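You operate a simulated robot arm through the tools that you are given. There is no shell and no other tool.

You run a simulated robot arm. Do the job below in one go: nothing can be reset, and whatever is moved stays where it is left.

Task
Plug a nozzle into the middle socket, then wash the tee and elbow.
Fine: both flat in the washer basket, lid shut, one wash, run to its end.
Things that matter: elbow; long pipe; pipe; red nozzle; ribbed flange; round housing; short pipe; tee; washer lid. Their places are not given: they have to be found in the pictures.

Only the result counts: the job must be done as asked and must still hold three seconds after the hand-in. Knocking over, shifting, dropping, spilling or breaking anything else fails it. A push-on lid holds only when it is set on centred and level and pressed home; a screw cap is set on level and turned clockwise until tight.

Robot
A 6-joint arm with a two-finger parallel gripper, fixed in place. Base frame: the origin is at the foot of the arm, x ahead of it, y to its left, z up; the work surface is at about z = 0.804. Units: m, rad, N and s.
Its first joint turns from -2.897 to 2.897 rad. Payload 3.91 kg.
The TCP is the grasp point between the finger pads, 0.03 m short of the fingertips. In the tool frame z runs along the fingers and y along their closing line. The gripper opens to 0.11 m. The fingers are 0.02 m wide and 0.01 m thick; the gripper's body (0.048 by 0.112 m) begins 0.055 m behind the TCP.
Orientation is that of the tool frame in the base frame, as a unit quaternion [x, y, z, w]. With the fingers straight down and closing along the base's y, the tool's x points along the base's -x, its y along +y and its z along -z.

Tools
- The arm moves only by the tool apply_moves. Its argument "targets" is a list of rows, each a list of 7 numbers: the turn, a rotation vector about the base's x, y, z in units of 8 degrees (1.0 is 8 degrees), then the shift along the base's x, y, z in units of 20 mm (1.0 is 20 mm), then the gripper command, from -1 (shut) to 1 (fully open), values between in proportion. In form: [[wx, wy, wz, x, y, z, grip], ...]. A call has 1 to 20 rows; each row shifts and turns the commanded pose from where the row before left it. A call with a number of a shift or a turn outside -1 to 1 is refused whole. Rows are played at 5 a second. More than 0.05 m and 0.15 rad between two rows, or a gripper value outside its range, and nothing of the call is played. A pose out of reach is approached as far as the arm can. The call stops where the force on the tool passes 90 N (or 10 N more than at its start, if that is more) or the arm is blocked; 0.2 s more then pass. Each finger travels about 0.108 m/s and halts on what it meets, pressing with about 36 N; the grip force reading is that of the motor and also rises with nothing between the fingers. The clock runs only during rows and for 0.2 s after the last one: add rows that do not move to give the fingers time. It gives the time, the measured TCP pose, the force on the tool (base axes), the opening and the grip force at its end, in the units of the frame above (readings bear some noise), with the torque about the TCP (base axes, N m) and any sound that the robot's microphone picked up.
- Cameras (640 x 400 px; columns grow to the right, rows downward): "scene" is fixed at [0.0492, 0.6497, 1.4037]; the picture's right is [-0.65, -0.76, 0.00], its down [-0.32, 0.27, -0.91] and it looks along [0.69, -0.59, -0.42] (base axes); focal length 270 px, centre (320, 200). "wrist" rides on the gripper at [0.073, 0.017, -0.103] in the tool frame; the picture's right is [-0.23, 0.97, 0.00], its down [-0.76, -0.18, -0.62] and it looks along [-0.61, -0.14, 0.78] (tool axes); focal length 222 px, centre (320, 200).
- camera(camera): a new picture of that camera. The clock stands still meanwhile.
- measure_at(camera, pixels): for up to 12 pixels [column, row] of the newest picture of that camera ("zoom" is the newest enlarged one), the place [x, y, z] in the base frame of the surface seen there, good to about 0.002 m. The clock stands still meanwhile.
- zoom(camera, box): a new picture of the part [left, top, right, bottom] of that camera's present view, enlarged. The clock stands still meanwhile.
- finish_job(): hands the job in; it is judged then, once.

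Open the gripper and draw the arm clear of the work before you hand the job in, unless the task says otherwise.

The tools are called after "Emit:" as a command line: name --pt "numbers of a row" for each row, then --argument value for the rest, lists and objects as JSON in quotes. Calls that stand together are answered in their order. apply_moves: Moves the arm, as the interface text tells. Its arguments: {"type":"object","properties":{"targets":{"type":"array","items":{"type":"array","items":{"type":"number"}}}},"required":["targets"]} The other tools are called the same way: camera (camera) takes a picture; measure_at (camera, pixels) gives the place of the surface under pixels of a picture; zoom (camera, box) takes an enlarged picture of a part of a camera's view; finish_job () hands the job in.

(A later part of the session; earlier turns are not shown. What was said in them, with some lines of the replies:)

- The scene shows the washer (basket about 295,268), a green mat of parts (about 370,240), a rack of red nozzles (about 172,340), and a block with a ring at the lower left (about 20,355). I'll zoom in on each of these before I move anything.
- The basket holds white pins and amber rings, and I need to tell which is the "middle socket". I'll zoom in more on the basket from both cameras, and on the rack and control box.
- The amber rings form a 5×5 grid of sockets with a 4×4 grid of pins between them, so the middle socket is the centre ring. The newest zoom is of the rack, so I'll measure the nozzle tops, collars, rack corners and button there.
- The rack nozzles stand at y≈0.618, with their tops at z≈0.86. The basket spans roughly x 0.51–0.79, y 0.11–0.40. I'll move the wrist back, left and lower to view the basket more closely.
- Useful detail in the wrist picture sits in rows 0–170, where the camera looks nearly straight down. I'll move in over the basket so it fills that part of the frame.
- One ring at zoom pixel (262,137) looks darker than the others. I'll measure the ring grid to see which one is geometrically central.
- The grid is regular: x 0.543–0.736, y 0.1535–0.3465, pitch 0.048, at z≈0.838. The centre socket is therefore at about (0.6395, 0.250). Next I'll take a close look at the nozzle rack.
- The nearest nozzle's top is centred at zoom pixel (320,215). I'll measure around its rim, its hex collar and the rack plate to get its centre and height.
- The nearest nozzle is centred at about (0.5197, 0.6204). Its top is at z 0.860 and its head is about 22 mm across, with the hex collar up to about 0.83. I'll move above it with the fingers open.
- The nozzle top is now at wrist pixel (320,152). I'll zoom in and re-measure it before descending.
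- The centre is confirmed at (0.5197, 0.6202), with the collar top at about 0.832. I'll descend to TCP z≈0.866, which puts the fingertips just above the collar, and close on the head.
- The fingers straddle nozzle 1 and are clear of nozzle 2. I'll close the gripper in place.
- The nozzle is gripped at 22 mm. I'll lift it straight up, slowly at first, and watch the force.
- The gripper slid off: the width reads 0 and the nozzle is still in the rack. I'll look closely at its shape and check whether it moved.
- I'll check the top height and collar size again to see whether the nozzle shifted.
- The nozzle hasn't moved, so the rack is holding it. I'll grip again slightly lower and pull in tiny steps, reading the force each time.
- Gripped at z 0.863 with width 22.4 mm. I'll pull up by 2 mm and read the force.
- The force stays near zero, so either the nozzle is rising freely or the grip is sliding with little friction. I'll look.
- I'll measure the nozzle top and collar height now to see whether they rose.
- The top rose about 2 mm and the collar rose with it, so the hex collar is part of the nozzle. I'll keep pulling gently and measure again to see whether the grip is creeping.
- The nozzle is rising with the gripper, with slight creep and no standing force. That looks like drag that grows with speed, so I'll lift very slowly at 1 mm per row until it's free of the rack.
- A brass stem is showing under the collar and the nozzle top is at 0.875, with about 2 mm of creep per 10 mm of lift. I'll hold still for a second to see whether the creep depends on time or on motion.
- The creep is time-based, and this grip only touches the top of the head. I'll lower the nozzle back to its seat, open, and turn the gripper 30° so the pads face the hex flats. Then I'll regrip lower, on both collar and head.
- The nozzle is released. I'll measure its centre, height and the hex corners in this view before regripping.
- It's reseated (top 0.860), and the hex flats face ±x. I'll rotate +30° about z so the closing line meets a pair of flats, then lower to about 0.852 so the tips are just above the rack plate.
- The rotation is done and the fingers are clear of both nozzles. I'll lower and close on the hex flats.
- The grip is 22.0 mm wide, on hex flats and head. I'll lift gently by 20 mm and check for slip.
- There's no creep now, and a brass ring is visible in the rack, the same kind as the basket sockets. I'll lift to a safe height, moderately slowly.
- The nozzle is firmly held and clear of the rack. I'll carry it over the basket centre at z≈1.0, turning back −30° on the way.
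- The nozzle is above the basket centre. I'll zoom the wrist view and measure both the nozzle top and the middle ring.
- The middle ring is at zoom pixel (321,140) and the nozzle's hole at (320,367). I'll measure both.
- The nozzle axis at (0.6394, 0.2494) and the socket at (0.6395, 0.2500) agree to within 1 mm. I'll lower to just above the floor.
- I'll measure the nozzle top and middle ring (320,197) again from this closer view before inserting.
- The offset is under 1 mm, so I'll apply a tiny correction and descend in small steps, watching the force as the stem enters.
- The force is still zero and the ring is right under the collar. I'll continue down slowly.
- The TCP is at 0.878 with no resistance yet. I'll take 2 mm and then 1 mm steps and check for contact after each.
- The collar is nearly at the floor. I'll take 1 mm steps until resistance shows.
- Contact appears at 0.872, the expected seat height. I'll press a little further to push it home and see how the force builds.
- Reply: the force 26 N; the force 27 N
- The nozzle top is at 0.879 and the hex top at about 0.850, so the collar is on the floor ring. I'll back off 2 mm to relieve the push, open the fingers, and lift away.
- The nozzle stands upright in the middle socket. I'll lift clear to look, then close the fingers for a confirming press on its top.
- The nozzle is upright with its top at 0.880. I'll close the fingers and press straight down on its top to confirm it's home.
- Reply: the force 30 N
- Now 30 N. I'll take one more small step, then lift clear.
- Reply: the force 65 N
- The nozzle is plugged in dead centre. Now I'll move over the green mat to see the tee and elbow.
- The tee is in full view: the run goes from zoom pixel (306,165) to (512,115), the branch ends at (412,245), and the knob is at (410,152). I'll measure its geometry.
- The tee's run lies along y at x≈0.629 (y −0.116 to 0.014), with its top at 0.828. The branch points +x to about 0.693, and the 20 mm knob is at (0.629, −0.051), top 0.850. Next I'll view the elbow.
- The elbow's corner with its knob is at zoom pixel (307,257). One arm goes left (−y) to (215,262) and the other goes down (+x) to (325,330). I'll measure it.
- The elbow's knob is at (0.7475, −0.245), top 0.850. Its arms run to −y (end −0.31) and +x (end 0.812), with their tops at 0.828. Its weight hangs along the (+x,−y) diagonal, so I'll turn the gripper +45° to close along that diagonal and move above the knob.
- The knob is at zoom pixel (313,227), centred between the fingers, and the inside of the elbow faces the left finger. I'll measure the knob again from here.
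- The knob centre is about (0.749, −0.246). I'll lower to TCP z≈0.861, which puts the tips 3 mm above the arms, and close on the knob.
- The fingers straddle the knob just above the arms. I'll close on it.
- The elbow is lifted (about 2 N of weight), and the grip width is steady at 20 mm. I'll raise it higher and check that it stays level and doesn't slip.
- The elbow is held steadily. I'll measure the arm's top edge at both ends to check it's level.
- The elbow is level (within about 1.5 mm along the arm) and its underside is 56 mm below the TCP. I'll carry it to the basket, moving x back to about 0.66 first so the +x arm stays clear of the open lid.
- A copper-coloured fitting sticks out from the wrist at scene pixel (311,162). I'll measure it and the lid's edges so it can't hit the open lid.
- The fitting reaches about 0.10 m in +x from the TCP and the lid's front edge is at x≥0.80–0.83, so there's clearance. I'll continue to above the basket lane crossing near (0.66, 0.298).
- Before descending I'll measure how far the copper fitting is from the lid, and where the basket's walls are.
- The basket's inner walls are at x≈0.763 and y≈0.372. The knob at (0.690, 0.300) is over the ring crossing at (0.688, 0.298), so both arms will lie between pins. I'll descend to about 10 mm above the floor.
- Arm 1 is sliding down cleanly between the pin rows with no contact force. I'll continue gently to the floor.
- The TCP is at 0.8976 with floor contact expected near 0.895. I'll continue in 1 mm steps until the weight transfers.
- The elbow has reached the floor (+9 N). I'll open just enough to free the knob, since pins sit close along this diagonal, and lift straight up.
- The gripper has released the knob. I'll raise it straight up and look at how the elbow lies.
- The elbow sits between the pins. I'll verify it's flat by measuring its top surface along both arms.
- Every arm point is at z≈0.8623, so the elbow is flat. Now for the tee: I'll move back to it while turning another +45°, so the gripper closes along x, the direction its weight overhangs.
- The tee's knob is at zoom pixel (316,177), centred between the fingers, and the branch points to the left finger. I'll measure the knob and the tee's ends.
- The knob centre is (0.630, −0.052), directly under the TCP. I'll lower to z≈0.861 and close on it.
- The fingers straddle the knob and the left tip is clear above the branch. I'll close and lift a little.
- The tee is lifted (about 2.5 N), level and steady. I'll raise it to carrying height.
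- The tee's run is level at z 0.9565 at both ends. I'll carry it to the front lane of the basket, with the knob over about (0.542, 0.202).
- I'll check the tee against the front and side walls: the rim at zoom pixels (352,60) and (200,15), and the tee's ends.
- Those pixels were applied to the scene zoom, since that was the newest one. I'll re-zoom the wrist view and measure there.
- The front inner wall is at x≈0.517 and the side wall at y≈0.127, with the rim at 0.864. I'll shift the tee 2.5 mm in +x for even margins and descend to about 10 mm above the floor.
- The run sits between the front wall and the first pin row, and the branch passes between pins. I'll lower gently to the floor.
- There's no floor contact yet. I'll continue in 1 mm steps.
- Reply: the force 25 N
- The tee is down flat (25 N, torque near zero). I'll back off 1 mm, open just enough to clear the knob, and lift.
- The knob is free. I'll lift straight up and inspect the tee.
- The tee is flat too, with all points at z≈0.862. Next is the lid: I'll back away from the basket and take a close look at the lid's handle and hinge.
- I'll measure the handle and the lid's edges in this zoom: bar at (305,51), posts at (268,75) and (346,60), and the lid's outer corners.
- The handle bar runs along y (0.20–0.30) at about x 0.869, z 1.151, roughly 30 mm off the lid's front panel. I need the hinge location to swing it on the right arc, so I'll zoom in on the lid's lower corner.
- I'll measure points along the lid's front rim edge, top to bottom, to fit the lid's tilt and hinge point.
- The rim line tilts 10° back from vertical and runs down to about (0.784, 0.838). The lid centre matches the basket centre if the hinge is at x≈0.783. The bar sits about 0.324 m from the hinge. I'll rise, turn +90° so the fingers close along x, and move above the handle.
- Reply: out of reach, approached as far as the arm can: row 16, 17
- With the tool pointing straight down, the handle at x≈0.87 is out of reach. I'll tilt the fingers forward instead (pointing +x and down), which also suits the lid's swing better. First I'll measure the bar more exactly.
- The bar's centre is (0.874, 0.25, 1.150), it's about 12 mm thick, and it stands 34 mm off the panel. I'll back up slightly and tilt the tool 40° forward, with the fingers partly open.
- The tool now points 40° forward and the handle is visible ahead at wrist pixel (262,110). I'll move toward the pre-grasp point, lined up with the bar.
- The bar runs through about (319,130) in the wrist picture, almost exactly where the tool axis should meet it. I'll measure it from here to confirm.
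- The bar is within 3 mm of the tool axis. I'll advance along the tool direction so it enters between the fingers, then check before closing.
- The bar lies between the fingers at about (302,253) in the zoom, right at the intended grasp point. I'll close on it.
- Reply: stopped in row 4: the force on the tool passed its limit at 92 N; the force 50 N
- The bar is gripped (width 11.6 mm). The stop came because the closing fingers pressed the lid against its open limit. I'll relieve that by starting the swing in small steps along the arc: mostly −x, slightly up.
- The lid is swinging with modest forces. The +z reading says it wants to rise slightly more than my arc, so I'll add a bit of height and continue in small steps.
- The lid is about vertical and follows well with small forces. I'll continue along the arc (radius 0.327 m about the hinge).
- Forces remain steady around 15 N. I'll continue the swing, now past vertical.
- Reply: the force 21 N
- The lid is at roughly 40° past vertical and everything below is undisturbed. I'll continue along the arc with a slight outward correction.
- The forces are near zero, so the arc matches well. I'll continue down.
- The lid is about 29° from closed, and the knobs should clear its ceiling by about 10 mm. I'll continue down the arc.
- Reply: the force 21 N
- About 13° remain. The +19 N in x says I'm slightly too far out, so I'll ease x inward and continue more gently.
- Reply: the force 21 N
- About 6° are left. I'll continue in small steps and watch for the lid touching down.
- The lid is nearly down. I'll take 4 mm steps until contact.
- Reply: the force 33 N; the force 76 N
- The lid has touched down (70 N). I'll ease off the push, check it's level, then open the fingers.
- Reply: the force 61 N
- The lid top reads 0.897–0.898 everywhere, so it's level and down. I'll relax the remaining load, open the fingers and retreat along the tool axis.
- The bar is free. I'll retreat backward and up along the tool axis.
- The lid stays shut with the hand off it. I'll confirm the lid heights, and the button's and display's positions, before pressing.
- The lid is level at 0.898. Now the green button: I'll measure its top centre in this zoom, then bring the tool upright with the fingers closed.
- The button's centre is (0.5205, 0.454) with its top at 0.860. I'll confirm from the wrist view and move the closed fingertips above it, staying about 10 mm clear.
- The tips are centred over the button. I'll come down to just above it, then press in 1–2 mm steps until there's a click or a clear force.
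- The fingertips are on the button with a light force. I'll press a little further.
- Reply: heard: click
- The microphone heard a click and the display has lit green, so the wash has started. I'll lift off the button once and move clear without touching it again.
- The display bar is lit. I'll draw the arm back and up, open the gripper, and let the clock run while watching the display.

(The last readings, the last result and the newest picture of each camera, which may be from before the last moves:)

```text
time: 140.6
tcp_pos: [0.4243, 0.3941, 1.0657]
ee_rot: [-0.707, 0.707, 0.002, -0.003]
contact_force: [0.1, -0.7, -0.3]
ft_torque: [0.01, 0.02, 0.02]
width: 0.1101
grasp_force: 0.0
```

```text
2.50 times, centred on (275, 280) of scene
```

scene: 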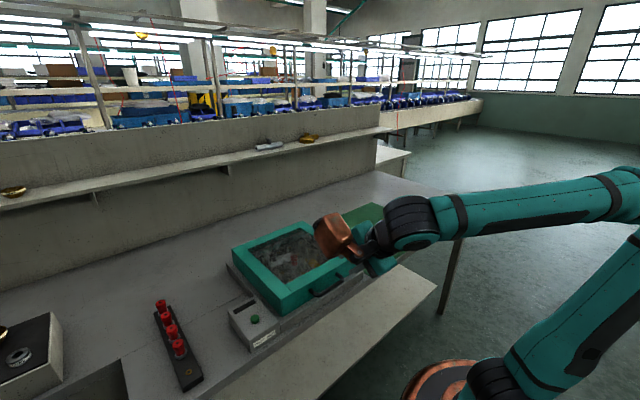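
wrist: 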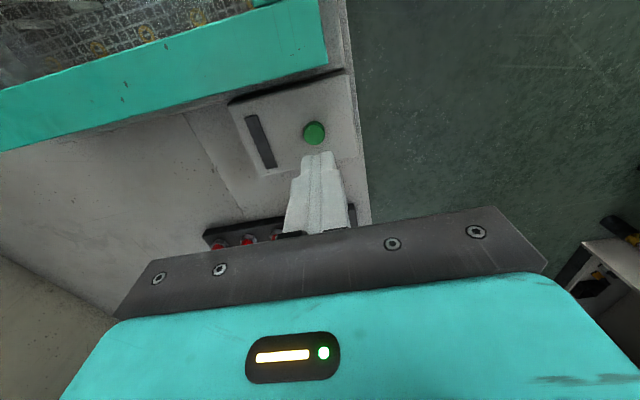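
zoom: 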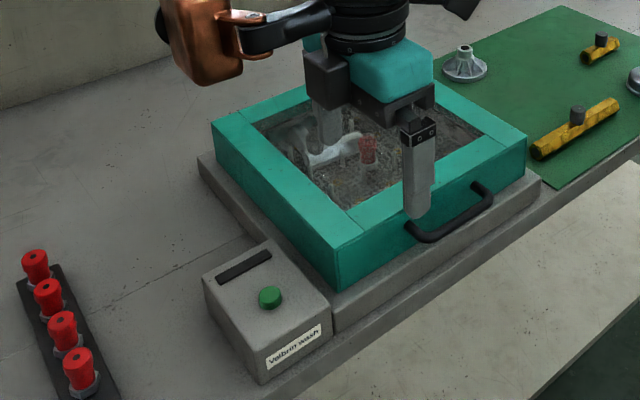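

The display is dark now. That could be the end of the wash or a blink, so I'll let the clock run in short stretches and check the display repeatedly.

Emit:
apply_moves --pt "0 0 0 0 0 0 1"

Emit:
zoom --camera "scene" --box '[215, 285, 295, 355]'

Emit:
apply_moves --pt "0 0 0 0 0 0 1" --pt "0 0 0 0 0 0 1"

Emit:
zoom --camera "scene" --box '[215, 285, 295, 355]'

Emit:
apply_moves --pt "0 0 0 0 0 0 1" --pt "0 0 0 0 0 0 1" --pt "0 0 0 0 0 0 1" --pt "0 0 0 0 0 0 1" --pt "0 0 0 0 0 0 1"

Emit:
zoom --camera "scene" --box '[215, 285, 295, 355]'

```text
time: 141.0
tcp_pos: [0.4244, 0.3936, 1.066]
ee_rot: [0.707, -0.707, -0.003, 0.003]
contact_force: [-0.7, -0.1, -0.3]
ft_torque: [0.03, 0.02, 0.02]
width: 0.1102
grasp_force: 0.1
```

```text
5.71 times, centred on (255, 320) of scene
```

zoom: 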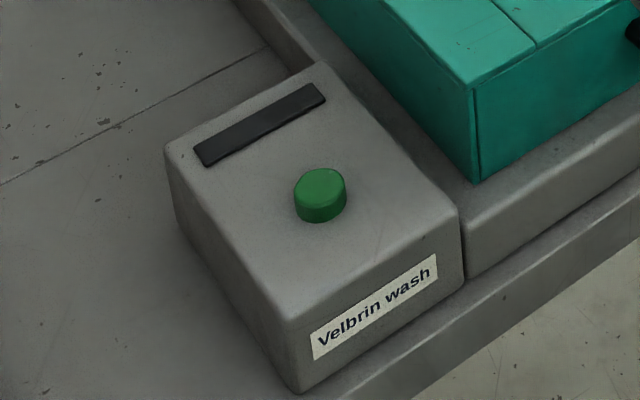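

```text
time: 141.6
tcp_pos: [0.4232, 0.3951, 1.065]
ee_rot: [0.707, -0.707, -0.002, 0.002]
contact_force: [0.1, 0.1, 0.4]
ft_torque: [0.0, 0.0, -0.03]
width: 0.1096
grasp_force: 0.1
```

```text
5.71 times, centred on (255, 320) of scene
```

zoom: 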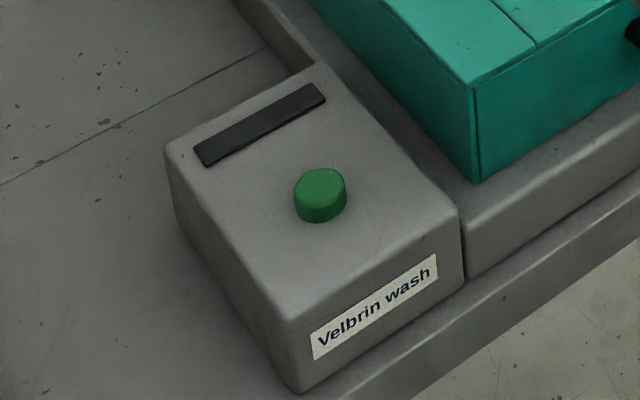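

```text
time: 142.8
tcp_pos: [0.4231, 0.3946, 1.066]
ee_rot: [-0.707, 0.707, 0.002, -0.001]
contact_force: [0.4, -0.8, 0.0]
ft_torque: [-0.01, 0.0, -0.03]
width: 0.1102
grasp_force: 0.0
```

```text
5.71 times, centred on (255, 320) of scene
```

zoom: 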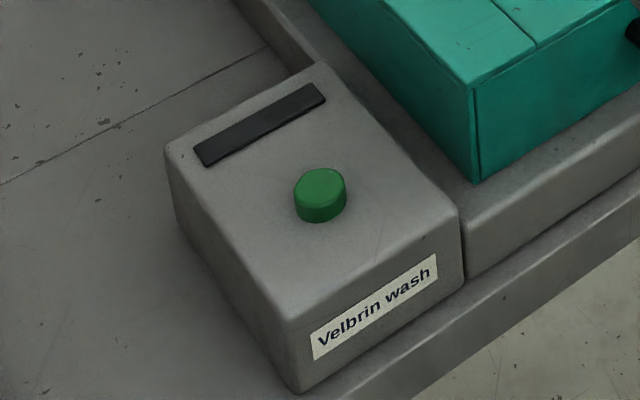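

The display stays dark: it lit on the press and went out a few seconds later, with no second press from me. I'll wait longer to be sure no later phase follows, and look at the washer through the glass.

Emit:
apply_moves --pt "0 0 0 -0.5 -1 0.5 1" --pt "0 0 0 -0.5 -1 0.5 1" --pt "0 0 0 -0.5 -1 0.5 1" --pt "0 0 0 -0.5 -1 0.5 1" --pt "0 0 0 -0.5 -1 0.5 1" --pt "0 0 0 0 -1 0 1" --pt "0 0 0 0 -1 0 1" --pt "0 0 0 0 -1 0 1" --pt "0 0 0 0 -1 0 1" --pt "0 0 0 0 -1 0 1" --pt "0 0 0 0 -1 0 1" --pt "0 0 0 0 -1 0 1" --pt "0 0 0 0 -1 0 1" --pt "0 0 0 0 0 0 1" --pt "0 0 0 0 0 0 1" --pt "0 0 0 0 0 0 1" --pt "0 0 0 0 0 0 1" --pt "0 0 0 0 0 0 1" --pt "0 0 0 0 0 0 1" --pt "0 0 0 0 0 0 1"

Emit:
camera --camera "scene"

Emit:
zoom --camera "scene" --box '[215, 205, 365, 355]'

```text
time: 147.0
tcp_pos: [0.3733, 0.1333, 1.1161]
ee_rot: [0.707, -0.707, -0.003, 0.003]
contact_force: [-0.4, -0.3, 0.1]
ft_torque: [-0.01, -0.03, 0.0]
width: 0.1099
grasp_force: 0.1
```

```text
taken
```

scene: 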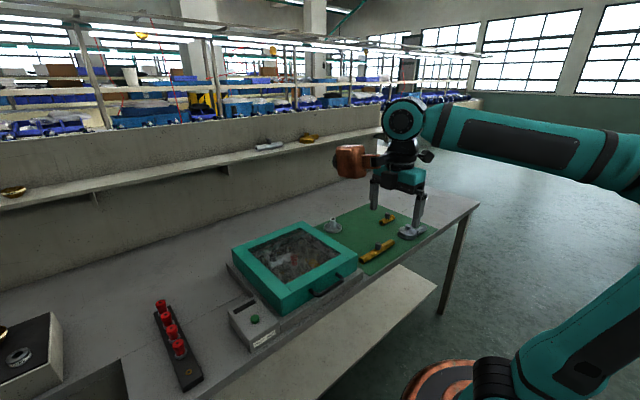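

```text
2.67 times, centred on (290, 280) of scene
```

zoom: 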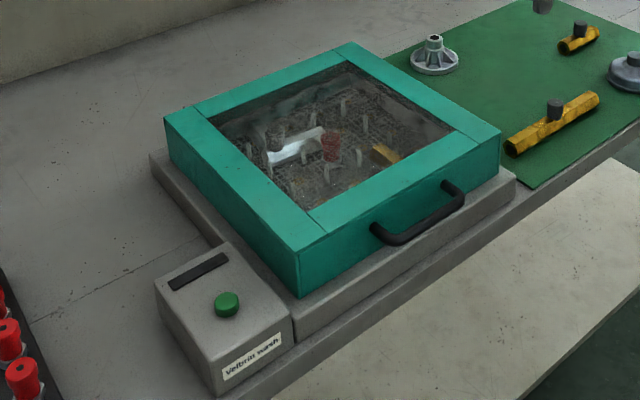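

Everything looks right: lid shut, parts in place under the glass, the other items on the mat untouched. I'll let another stretch of time pass with the arm still, to be sure the cycle is over.

Emit:
apply_moves --pt "0 0 0 0 0 0 1" --pt "0 0 0 0 0 0 1" --pt "0 0 0 0 0 0 1" --pt "0 0 0 0 0 0 1" --pt "0 0 0 0 0 0 1" --pt "0 0 0 0 0 0 1" --pt "0 0 0 0 0 0 1" --pt "0 0 0 0 0 0 1" --pt "0 0 0 0 0 0 1" --pt "0 0 0 0 0 0 1" --pt "0 0 0 0 0 0 1" --pt "0 0 0 0 0 0 1" --pt "0 0 0 0 0 0 1" --pt "0 0 0 0 0 0 1" --pt "0 0 0 0 0 0 1" --pt "0 0 0 0 0 0 1" --pt "0 0 0 0 0 0 1" --pt "0 0 0 0 0 0 1" --pt "0 0 0 0 0 0 1" --pt "0 0 0 0 0 0 1"

Emit:
apply_moves --pt "0 0 0 0 0 0 1" --pt "0 0 0 0 0 0 1" --pt "0 0 0 0 0 0 1" --pt "0 0 0 0 0 0 1" --pt "0 0 0 0 0 0 1" --pt "0 0 0 0 0 0 1" --pt "0 0 0 0 0 0 1" --pt "0 0 0 0 0 0 1" --pt "0 0 0 0 0 0 1" --pt "0 0 0 0 0 0 1" --pt "0 0 0 0 0 0 1" --pt "0 0 0 0 0 0 1" --pt "0 0 0 0 0 0 1" --pt "0 0 0 0 0 0 1" --pt "0 0 0 0 0 0 1" --pt "0 0 0 0 0 0 1" --pt "0 0 0 0 0 0 1" --pt "0 0 0 0 0 0 1" --pt "0 0 0 0 0 0 1" --pt "0 0 0 0 0 0 1"

Emit:
zoom --camera "scene" --box '[215, 205, 365, 355]'

Emit:
zoom --camera "scene" --box '[240, 215, 350, 295]'

```text
time: 151.2
tcp_pos: [0.3739, 0.134, 1.1176]
ee_rot: [-0.707, 0.707, 0.003, -0.002]
contact_force: [-0.5, 0.1, -0.7]
ft_torque: [0.0, 0.0, 0.01]
width: 0.1101
grasp_force: 0.0
```

```text
time: 155.4
tcp_pos: [0.3724, 0.1344, 1.1171]
ee_rot: [-0.707, 0.708, 0.002, -0.003]
contact_force: [0.4, 0.5, -0.1]
ft_torque: [0.02, 0.01, -0.02]
width: 0.11
grasp_force: 0.1
```

```text
2.67 times, centred on (290, 280) of scene
```

zoom: 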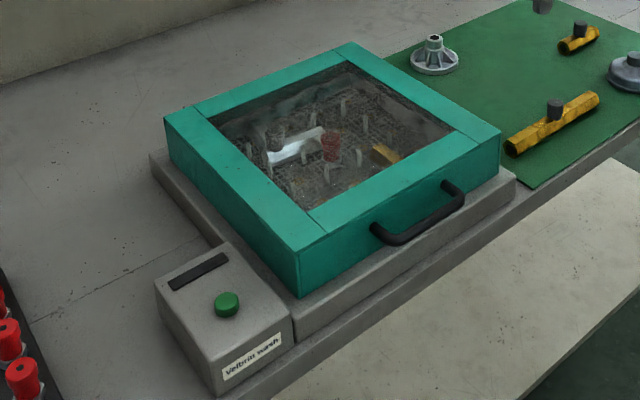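

```text
5.00 times, centred on (295, 255) of scene
```

zoom: 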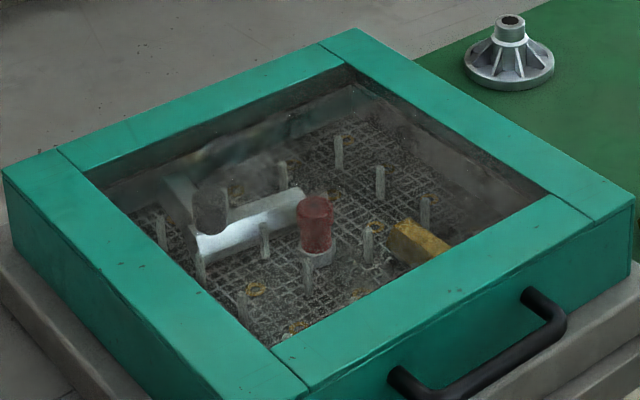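

The display has stayed dark for about 15 s since its one lit cycle. The lid is shut and level, the nozzle is in the middle socket, and both parts lie flat under the glass. The gripper is open and clear of the work, so I'm handing the job in.

Emit:
finish_job

```text
The job is handed in.
```

I plugged a red nozzle into the middle socket, put the tee and elbow in the basket, shut the lid and ran one wash. I've handed the job in. I saw no readout confirming the wash finished; I'm inferring that from the display.

- **Nozzle:** it is the nearest one from the rack, standing upright in the centre of the 5×5 sockets. I pressed it down with about 64 N. My first grip slid off it in the rack, but that didn't move it or the other nozzles.
- **Tee and elbow:** both lie flat on the basket floor between the pins. Their top surfaces all measured within about 1 mm of the same height.
- **Lid:** I swung it down by the handle. It closed level and stayed shut after I let go.
- **Wash:** I pressed the button once. It clicked and the display lit green, then went dark within about 5 seconds. It stayed dark for the roughly 15 seconds I waited. I took that as the end of the cycle and did not press again, since that would have started a second wash.

The flange, housing and pipes looked undisturbed in the last pictures. The gripper is open and clear of the work.
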